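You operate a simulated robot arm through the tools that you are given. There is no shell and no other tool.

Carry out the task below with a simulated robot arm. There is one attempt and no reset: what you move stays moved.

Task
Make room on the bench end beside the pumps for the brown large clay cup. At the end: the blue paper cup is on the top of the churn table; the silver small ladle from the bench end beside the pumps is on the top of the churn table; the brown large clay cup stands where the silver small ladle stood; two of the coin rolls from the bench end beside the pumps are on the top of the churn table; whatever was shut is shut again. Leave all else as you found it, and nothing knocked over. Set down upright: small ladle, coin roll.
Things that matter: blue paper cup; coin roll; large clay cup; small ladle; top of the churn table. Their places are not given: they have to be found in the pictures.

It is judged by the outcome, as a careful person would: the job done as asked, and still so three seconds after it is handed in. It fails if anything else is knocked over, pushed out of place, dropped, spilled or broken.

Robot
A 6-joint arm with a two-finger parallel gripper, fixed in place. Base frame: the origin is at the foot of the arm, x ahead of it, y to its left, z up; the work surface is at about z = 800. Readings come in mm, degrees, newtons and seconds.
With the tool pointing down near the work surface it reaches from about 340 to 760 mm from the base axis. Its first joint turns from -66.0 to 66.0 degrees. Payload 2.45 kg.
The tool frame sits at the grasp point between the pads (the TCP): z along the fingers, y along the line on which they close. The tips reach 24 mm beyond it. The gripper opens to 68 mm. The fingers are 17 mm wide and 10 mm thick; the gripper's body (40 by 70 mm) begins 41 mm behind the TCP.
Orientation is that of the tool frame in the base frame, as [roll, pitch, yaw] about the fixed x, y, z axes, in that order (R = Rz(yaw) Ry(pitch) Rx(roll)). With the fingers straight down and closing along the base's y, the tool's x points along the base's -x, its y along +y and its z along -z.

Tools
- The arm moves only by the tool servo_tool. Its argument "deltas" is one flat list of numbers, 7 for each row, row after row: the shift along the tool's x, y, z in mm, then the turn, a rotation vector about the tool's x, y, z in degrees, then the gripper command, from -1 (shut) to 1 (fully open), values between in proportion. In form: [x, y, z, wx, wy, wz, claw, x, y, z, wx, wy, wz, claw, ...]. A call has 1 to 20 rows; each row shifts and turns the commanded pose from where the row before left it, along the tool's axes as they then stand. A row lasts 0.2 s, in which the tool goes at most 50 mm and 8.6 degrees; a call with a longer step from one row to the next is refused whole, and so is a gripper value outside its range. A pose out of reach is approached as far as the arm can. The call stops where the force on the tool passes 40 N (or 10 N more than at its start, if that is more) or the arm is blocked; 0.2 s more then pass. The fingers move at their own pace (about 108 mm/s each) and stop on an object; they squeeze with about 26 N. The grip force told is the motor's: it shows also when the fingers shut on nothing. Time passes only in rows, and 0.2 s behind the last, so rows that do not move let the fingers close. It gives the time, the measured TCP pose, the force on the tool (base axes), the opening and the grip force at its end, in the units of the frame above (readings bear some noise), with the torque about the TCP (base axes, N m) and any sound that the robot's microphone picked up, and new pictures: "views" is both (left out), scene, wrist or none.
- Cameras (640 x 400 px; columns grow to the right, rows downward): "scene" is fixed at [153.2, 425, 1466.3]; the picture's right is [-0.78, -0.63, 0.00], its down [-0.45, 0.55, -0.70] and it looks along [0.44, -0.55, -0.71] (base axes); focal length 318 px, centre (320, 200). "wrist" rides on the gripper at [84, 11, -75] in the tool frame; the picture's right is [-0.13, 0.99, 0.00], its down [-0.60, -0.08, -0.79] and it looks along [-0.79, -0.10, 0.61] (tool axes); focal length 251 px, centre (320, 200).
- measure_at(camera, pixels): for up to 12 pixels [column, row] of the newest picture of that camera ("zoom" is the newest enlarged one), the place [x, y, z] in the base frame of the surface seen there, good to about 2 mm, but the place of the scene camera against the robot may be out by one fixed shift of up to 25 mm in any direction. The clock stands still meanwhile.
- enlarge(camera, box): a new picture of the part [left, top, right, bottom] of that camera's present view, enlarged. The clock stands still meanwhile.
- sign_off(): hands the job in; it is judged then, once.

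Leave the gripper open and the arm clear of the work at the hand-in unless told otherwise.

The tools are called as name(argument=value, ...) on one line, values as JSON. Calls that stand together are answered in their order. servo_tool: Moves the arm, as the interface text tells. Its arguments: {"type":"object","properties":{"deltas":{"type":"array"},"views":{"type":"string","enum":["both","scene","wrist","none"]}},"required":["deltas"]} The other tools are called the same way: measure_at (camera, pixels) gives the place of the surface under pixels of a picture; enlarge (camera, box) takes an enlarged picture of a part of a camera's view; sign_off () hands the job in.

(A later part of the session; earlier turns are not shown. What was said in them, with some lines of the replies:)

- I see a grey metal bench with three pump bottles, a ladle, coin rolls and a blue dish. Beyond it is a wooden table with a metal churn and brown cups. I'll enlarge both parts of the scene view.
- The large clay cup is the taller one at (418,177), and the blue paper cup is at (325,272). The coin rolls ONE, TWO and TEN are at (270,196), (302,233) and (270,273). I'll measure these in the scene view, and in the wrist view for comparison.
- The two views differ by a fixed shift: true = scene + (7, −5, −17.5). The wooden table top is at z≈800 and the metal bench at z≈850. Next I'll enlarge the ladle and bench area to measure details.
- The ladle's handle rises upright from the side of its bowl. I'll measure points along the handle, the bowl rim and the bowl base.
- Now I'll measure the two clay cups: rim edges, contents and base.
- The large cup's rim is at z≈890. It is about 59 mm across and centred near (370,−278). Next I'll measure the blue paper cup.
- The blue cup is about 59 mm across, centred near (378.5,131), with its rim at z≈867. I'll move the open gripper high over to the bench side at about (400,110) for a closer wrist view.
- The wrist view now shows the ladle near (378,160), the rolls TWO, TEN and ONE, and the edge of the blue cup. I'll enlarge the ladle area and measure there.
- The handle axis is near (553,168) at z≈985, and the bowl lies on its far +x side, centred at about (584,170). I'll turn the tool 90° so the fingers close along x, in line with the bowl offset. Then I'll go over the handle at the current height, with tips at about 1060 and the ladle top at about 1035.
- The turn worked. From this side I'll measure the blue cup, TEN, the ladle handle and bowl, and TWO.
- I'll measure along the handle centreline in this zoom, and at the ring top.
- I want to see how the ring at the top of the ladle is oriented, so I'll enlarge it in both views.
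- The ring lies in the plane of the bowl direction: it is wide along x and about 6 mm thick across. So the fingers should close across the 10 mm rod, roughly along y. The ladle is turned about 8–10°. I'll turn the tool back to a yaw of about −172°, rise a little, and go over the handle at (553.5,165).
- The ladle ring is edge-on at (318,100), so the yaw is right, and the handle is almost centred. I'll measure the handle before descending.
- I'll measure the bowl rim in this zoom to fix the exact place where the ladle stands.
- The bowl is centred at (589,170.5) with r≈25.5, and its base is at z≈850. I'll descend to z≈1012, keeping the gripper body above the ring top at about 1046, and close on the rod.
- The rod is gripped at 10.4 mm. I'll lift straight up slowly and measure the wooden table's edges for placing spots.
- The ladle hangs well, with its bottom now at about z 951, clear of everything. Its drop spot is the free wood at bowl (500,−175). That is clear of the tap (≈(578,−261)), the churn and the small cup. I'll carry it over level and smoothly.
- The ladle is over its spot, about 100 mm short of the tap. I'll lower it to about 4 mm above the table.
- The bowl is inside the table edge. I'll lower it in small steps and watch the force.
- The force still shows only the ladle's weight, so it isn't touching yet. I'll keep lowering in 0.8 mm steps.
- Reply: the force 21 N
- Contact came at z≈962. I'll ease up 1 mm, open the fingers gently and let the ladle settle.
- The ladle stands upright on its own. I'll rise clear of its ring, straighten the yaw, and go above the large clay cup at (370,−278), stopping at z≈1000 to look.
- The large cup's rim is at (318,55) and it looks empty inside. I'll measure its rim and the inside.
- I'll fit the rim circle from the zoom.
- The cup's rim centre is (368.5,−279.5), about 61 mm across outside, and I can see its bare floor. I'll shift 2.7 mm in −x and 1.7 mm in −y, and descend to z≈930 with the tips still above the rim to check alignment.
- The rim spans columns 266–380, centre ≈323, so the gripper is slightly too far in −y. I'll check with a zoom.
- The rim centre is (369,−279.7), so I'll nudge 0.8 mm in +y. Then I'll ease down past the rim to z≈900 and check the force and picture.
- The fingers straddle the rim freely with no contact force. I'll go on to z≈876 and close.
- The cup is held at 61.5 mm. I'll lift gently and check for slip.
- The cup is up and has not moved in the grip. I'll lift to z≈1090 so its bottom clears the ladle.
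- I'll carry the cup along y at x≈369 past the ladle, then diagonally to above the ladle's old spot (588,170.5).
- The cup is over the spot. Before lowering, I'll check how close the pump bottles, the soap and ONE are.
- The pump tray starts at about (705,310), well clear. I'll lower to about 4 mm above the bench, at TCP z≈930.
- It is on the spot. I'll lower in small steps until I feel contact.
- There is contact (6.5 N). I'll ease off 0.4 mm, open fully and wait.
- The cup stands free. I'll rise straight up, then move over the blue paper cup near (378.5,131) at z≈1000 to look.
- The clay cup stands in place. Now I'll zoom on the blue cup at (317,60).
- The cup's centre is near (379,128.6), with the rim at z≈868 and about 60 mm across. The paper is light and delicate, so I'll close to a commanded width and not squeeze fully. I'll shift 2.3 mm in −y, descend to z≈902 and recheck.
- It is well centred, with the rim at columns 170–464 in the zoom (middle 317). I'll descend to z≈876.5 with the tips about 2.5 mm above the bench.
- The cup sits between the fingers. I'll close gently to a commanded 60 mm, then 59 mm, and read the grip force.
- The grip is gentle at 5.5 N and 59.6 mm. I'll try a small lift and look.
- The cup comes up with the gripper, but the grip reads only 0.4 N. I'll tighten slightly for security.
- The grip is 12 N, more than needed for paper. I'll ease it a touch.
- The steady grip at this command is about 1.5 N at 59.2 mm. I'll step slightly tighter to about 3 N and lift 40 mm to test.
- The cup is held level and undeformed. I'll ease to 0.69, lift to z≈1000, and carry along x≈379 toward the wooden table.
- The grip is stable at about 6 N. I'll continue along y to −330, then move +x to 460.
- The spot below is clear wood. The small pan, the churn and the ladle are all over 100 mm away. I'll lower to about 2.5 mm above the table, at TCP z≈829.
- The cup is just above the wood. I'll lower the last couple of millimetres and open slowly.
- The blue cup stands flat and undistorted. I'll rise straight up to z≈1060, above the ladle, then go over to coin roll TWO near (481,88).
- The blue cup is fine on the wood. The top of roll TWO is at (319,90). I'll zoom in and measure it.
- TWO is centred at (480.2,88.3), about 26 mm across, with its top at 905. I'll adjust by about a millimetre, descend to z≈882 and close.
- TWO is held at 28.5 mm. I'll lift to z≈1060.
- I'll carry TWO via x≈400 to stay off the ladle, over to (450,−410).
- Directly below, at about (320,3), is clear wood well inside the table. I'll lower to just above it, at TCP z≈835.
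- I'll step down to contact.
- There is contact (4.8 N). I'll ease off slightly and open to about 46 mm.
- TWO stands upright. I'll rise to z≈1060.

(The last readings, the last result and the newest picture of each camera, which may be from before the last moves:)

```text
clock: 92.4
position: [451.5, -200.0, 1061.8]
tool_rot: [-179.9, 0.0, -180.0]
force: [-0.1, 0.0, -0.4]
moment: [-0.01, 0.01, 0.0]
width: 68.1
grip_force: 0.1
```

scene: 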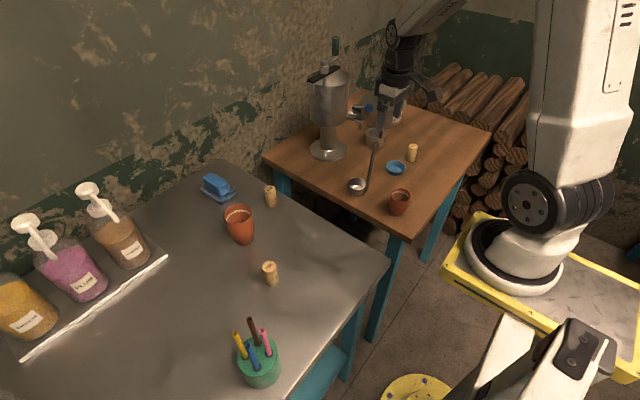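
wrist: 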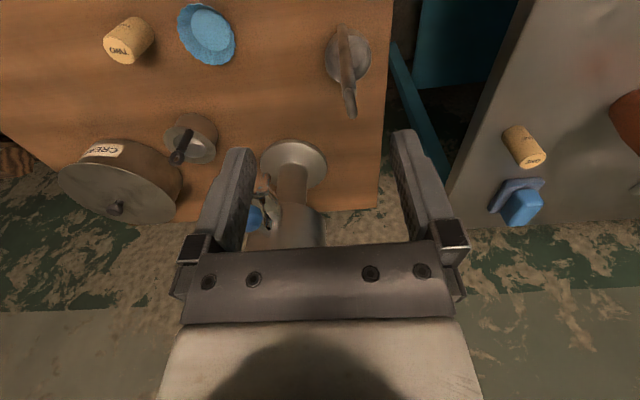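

Everything stands well. I'll go on to TEN near (460,208) and drop to z≈980 to look.

servo_tool(deltas=[-1, 44, 0, 0, 0, 0, 1, -1, 44, 0, 0, 0, 0, 1, -1, 44, 0, 0, 0, 0, 1, -1, 44, 0, 0, 0, 0, 1, -1, 44, 0, 0, 0, 0, 1, -1, 44, 0, 0, 0, 0, 1, -1, 44, 0, 0, 0, 0, 1, -1, 44, 0, 0, 0, 0, 1, -1, 36, 0, 0, 0, 0, 1, 0, 20, 0, 0, 0, 0, 1, 0, 0, 40, 0, 0, 0, 1, 0, 0, 40, 0, 0, 0, 1, 0, 0, 0, 0, 0, 0, 1], views="wrist")

enlarge(camera="wrist", box=[280, 20, 360, 120])

```text
clock: 95.2
position: [458.3, 207.5, 980.3]
tool_rot: [-180.0, 0.0, -180.0]
force: [0.1, -0.3, 0.1]
moment: [-0.03, -0.02, 0.01]
width: 68.3
grip_force: 0.0
```

wrist: 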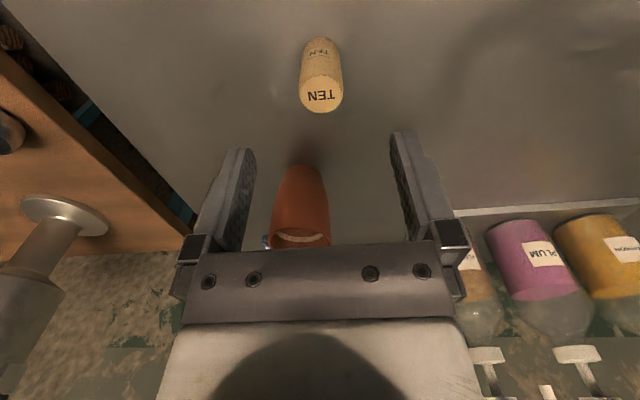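

```text
4.00 times, centred on (320, 70) of wrist
```

zoom: 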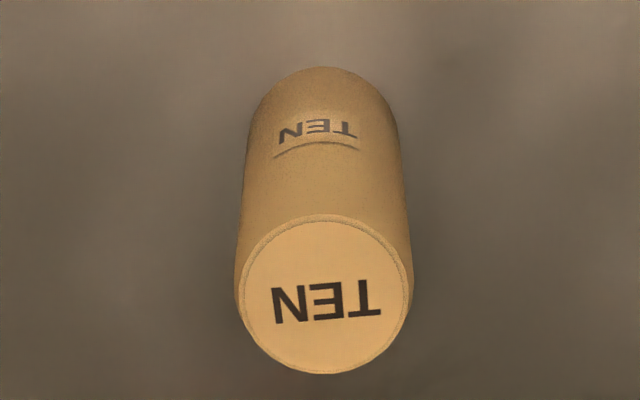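

I'll fit the top disc of TEN.

measure_at(camera="zoom", pixels=[[242, 300], [407, 295], [325, 220], [325, 368], [265, 240], [385, 240], [270, 350], [380, 350], [325, 272]])

```text
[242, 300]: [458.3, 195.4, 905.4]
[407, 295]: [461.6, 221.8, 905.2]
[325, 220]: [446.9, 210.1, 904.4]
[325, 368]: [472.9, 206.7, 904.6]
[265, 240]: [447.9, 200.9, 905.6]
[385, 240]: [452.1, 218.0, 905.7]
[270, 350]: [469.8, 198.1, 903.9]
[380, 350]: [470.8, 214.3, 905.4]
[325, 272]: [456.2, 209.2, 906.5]
```

TEN is centred at (460,208.3). I'll shift about 1 mm, descend to z≈882 and close.

servo_tool(deltas=[-1.2, 0.6, 30, 0, 0, 0, 1, 0, 0, 30, 0, 0, 0, 1, 0, 0, 20, 0, 0, 0, 1, 0, 0, 12, 0, 0, 0, 1, 0, 0, 6, 0, 0, 0, 1, 0, 0, 0, 0, 0, 0, 1, 0, 0, 0, 0, 0, 0, 0.3, 0, 0, 0, 0, 0, 0, -0.1, 0, 0, 0, 0, 0, 0, -0.3, 0, 0, 0, 0, 0, 0, -1, 0, 0, 0, 0, 0, 0, -1])

```text
clock: 97.6
position: [460.0, 208.9, 882.6]
tool_rot: [-179.9, 0.0, -180.0]
force: [0.2, 0.1, -0.5]
moment: [-0.03, -0.02, 0.01]
width: 28.6
grip_force: 26.2
```

scene: 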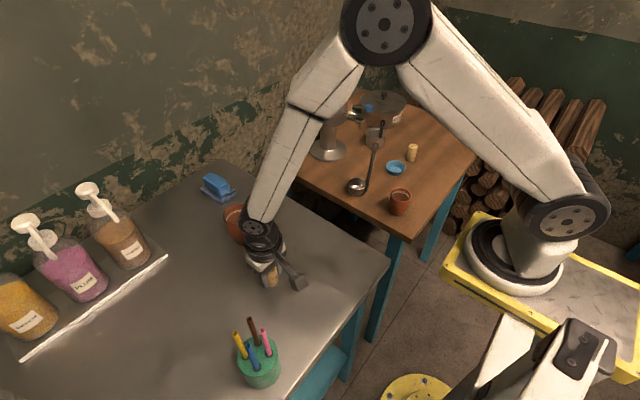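
wrist: 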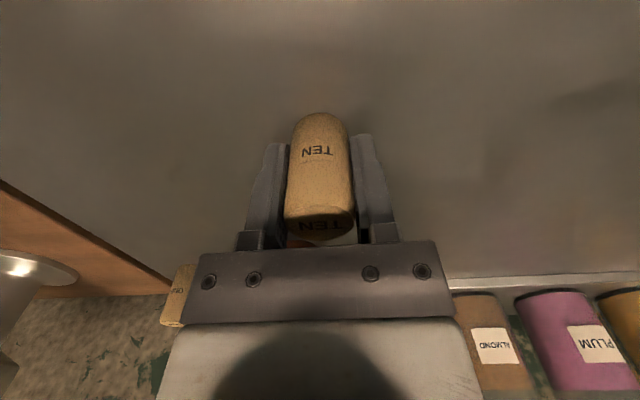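

TEN is held. I'll lift to z≈1060 and start the carry toward (400,−60).

servo_tool(deltas=[0, 0, -4, 0, 0, 0, -1, 0, 0, -10, 0, 0, 0, -1, 0, 0, -20, 0, 0, 0, -1, 0, 0, -30, 0, 0, 0, -1, 0, 0, -30, 0, 0, 0, -1, 0, 0, -30, 0, 0, 0, -1, 0, 0, -30, 0, 0, 0, -1, 0, 0, -18, 0, 0, 0, -1, 0, 0, -6, 0, 0, 0, -1, 3, -13, 0, 0, 0, 0, -1, 6, -27, 0, 0, 0, 0, -1, 6, -30, 0, 0, 0, 0, -1, 6, -30, 0, 0, 0, 0, -1, 6, -30, 0, 0, 0, 0, -1, 6, -30, 0, 0, 0, 0, -1, 6, -30, 0, 0, 0, 0, -1, 6, -30, 0, 0, 0, 0, -1, 6, -30, 0, 0, 0, 0, -1, 9, -18, 0, 0, 0, 0, -1])

```text
clock: 101.6
position: [398.5, -59.7, 1061.9]
tool_rot: [-179.9, -0.1, -179.9]
force: [0.3, -1.1, -1.1]
moment: [0.01, 0.03, 0.01]
width: 28.4
grip_force: 26.4
```

scene: 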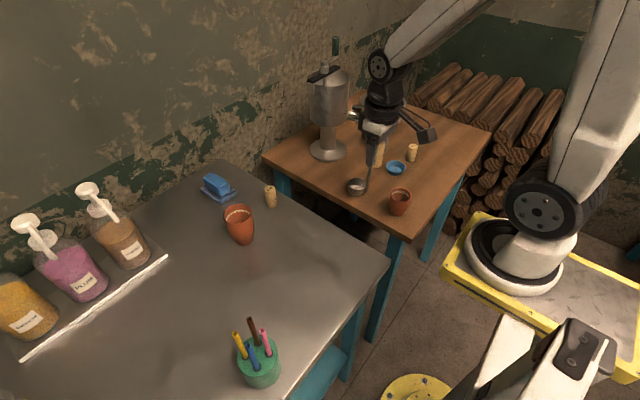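
wrist: 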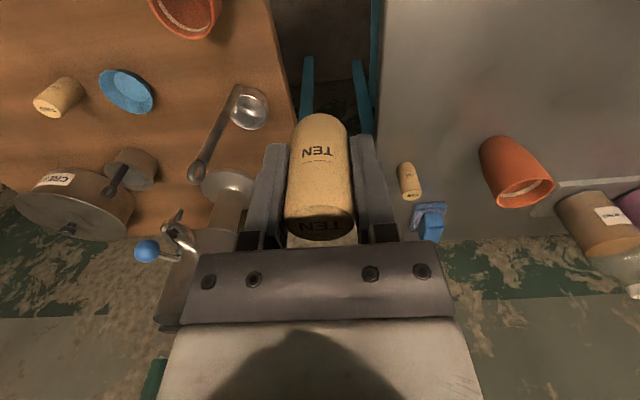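

I'll continue along x≈400 to y=−330, then to (440,−480).

servo_tool(deltas=[0, -15, 0, 0, 0, 0, -1, 0, -30, 0, 0, 0, 0, -1, 0, -30, 0, 0, 0, 0, -1, 0, -30, 0, 0, 0, 0, -1, 0, -30, 0, 0, 0, 0, -1, 0, -30, 0, 0, 0, 0, -1, 0, -30, 0, 0, 0, 0, -1, 0, -30, 0, 0, 0, 0, -1, 0, -30, 0, 0, 0, 0, -1, 0, -15, 0, 0, 0, 0, -1, -8, -28, 0, 0, 0, 0, -1, -8, -28, 0, 0, 0, 0, -1, -8, -28, 0, 0, 0, 0, -1, -8, -28, 0, 0, 0, 0, -1, -6, -20, 0, 0, 0, 0, -1, -3, -12, 0, 0, 0, 0, -1, 0, -6, 0, 0, 0, 0, -1, 0, 0, 0, 0, 0, 0, -1])

```text
clock: 105.4
position: [442.2, -480.6, 1060.9]
tool_rot: [-180.0, 0.0, 180.0]
force: [0.2, -0.2, -0.1]
moment: [-0.02, 0.06, 0.01]
width: 28.8
grip_force: 26.3
```

scene: 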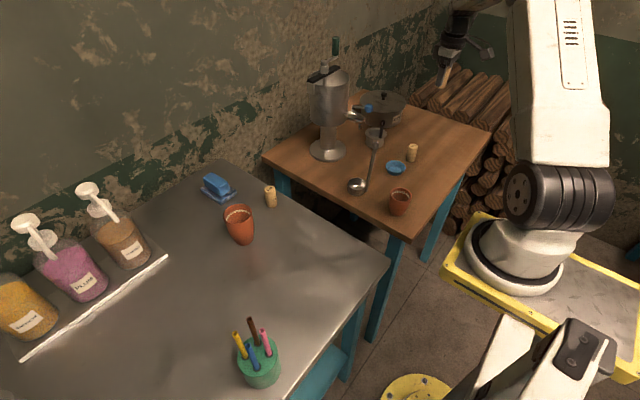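
wrist: 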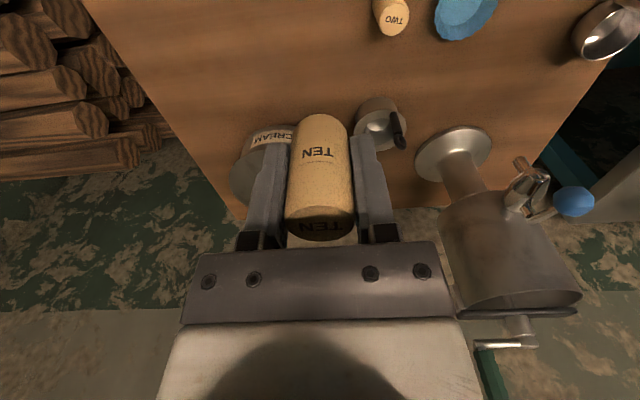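

I'll check that the spot below is wood, and where the edge, the pot and TWO are.

measure_at(camera="wrist", pixels=[[320, 6], [110, 20], [200, 40], [240, 160], [265, 135], [392, 20], [380, 115]])

```text
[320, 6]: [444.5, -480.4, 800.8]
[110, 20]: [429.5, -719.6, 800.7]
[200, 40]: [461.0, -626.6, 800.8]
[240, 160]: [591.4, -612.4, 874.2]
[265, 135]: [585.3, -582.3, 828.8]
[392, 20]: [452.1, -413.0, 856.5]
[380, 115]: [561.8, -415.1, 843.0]
```

It is clear wood at z≈801, well inside the edge at y≈−720. I'll lower to just above it.

servo_tool(deltas=[0, 0, 12, 0, 0, 0, -1, 0, 0, 28, 0, 0, 0, -1, 0, 0, 30, 0, 0, 0, -1, 0, 0, 30, 0, 0, 0, -1, 0, 0, 30, 0, 0, 0, -1, 0, 0, 30, 0, 0, 0, -1, 0, 0, 28, 0, 0, 0, -1, 0, 0, 20, 0, 0, 0, -1, 0, 0, 10, 0, 0, 0, -1, 0, 0, 6, 0, 0, 0, -1, 0, 0, 0, 0, 0, 0, -1, 0, 0, 0, 0, 0, 0, -1])

```text
clock: 108.0
position: [441.4, -479.7, 837.0]
tool_rot: [-179.9, 0.0, 179.9]
force: [-0.7, 0.4, -0.5]
moment: [-0.02, -0.03, 0.04]
width: 28.5
grip_force: 26.0
```

scene: 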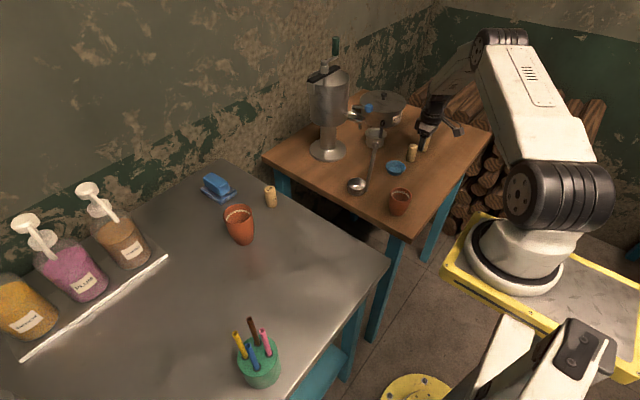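
wrist: 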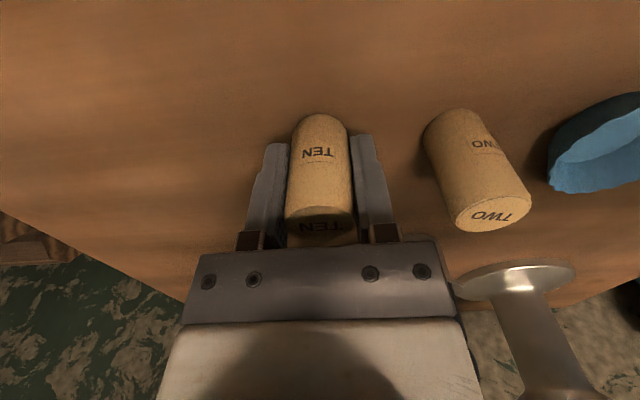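

servo_tool(deltas=[0, 0, 1.2, 0, 0, 0, -1, 0, 0, 1.2, 0, 0, 0, -1, 0, 0, 1, 0, 0, 0, -1, 0, 0, 0, 0, 0, 0, -1], views="none")

servo_tool(deltas=[0, 0, 0.7, 0, 0, 0, -1, 0, 0, 0, 0, 0, 0, -1], views="none")

```text
clock: 109.0
position: [441.1, -479.9, 834.8]
tool_rot: [-179.8, 0.0, 179.9]
force: [0.0, -0.1, -1.1]
moment: [-0.01, 0.05, 0.02]
width: 28.7
grip_force: 26.0
```

```text
clock: 109.6
position: [442.9, -480.8, 833.3]
tool_rot: [180.0, 0.0, -180.0]
force: [-0.2, 0.3, -1.3]
moment: [0.0, -0.02, 0.0]
width: 28.7
grip_force: 26.1
```

There is no contact yet, so I'll keep stepping down.

servo_tool(deltas=[0, 0, 0.7, 0, 0, 0, -1, 0, 0, 0, 0, 0, 0, -1], views="none")

servo_tool(deltas=[0, 0, 0.6, 0, 0, 0, -1, 0, 0, 0, 0, 0, 0, -1], views="none")

```text
clock: 110.2
position: [441.5, -479.5, 832.6]
tool_rot: [-180.0, 0.1, -180.0]
force: [0.2, 0.9, -0.9]
moment: [-0.02, 0.0, 0.0]
width: 28.7
grip_force: 26.1
```

```text
clock: 110.8
position: [441.9, -479.3, 831.9]
tool_rot: [-179.9, 0.0, -179.9]
force: [-0.5, 1.8, 5.4]
moment: [0.14, 0.04, -0.02]
width: 28.7
grip_force: 26.1
```

There is contact (5.4 N). I'll ease off and open partially.

servo_tool(deltas=[0, 0, -0.3, 0, 0, 0, -1, 0, 0, 0, 0, 0, 0, -0.12, 0, 0, 0, 0, 0, 0, 0, 0, 0, 0, 0, 0, 0, 0.2, 0, 0, 0, 0, 0, 0, 0.35, 0, 0, 0, 0, 0, 0, 0.35, 0, 0, 0, 0, 0, 0, 0.35], views="wrist")

```text
clock: 112.4
position: [440.7, -480.0, 832.3]
tool_rot: [-179.9, -0.1, -180.0]
force: [0.8, 0.7, 0.4]
moment: [0.03, -0.03, -0.01]
width: 46.2
grip_force: 0.1
```

wrist: 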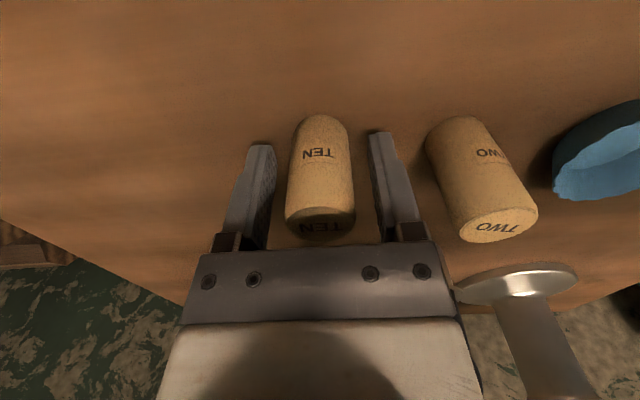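

TEN stands free. I'll rise to z≈1085 and retreat to over the gap between the tables, then check everything.

servo_tool(deltas=[0, 0, -5, 0, 0, 0, 0.35, 0, 0, -15, 0, 0, 0, 0.35, 0, 0, -30, 0, 0, 0, 0.35, 0, 0, -40, 0, 0, 0, 0.35, 0, 0, -40, 0, 0, 0, 0.5, 0, 0, -40, 0, 0, 0, 1, 0, 0, -40, 0, 0, 0, 1, 0, 0, -40, 0, 0, 0, 1, 4, 30, 0, 0, 0, 0, 1, 4, 45, 0, 0, 0, 0, 1, 4, 45, 0, 0, 0, 0, 1, 4, 45, 0, 0, 0, 0, 1, 4, 45, 0, 0, 0, 0, 1, 4, 45, 0, 0, 0, 0, 1, 4, 45, 0, 0, 0, 0, 1, 4, 45, 0, 0, 0, 0, 1, 4, 45, 0, 0, 0, 0, 1, 4, 30, 0, 0, 0, 0, 1, 0, 0, 0, 0, 0, 0, 1])

enlarge(camera="scene", box=[250, 80, 500, 230])

enlarge(camera="scene", box=[180, 150, 400, 300])

```text
clock: 116.4
position: [401.8, -59.4, 1080.3]
tool_rot: [-179.8, 0.0, 179.9]
force: [-0.4, -0.1, 0.1]
moment: [0.0, 0.01, 0.03]
width: 68.3
grip_force: 0.1
```

scene: 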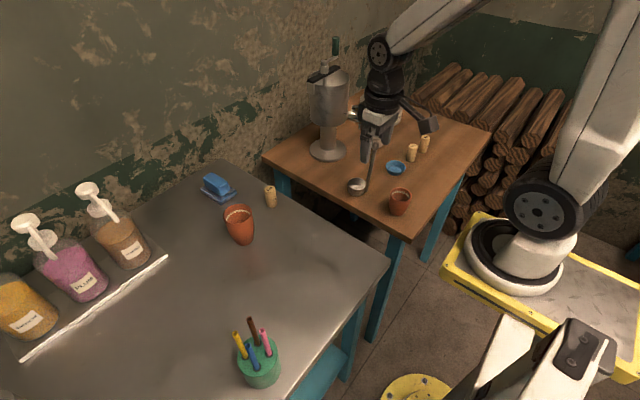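
wrist: 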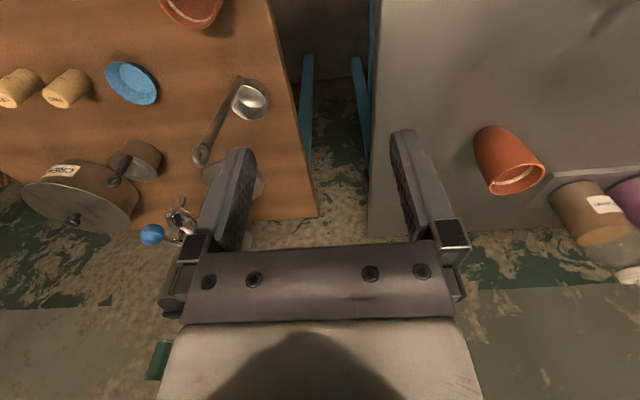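

```text
2.56 times, centred on (375, 155) of scene
```

zoom: 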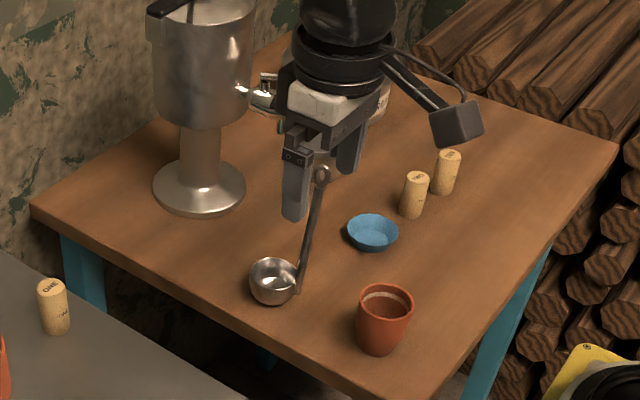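

```text
2.67 times, centred on (290, 225) of scene
```

zoom: 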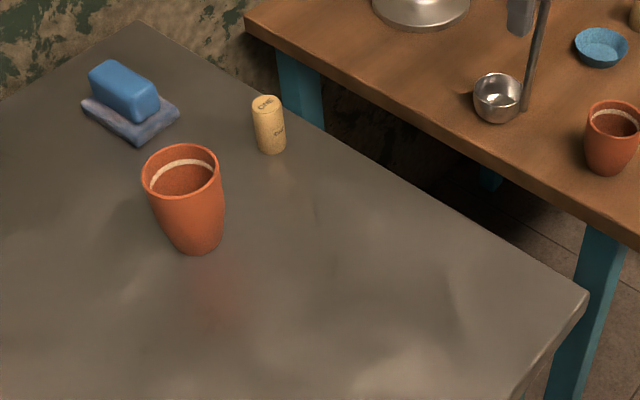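

All the conditions hold:
- The ladle, the blue cup and rolls TWO and TEN stand upright on the churn table.
- The large clay cup stands on the ladle's old spot.
- ONE, the soap, the small cup and the churn are undisturbed.
- I opened nothing, so nothing needs shutting.

The gripper is open and clear, so I'm handing in.

sign_off()

```text
The job is handed in.
```

The job is done and handed in. In the last pictures everything was where you asked, and nothing was knocked over:

- **Churn table:** the silver ladle stands upright near its edge. The blue paper cup sits flat and undamaged, and coin rolls TWO and TEN stand upright beside it.
- **Bench end beside the pumps:** the large clay cup stands where the ladle's bowl was, to within about 2 mm by the arm's readings.
- **Left alone:** coin roll ONE, the soap, the pumps, the small clay cup, the churn and the pots look as they were at the start.
- **Shut things:** I opened nothing, so nothing needed shutting again.

The paper cup was held lightly, up to about 12 N for a moment, instead of the full 26 N squeeze. The arm finished with the gripper open, raised above the gap between the two tables.
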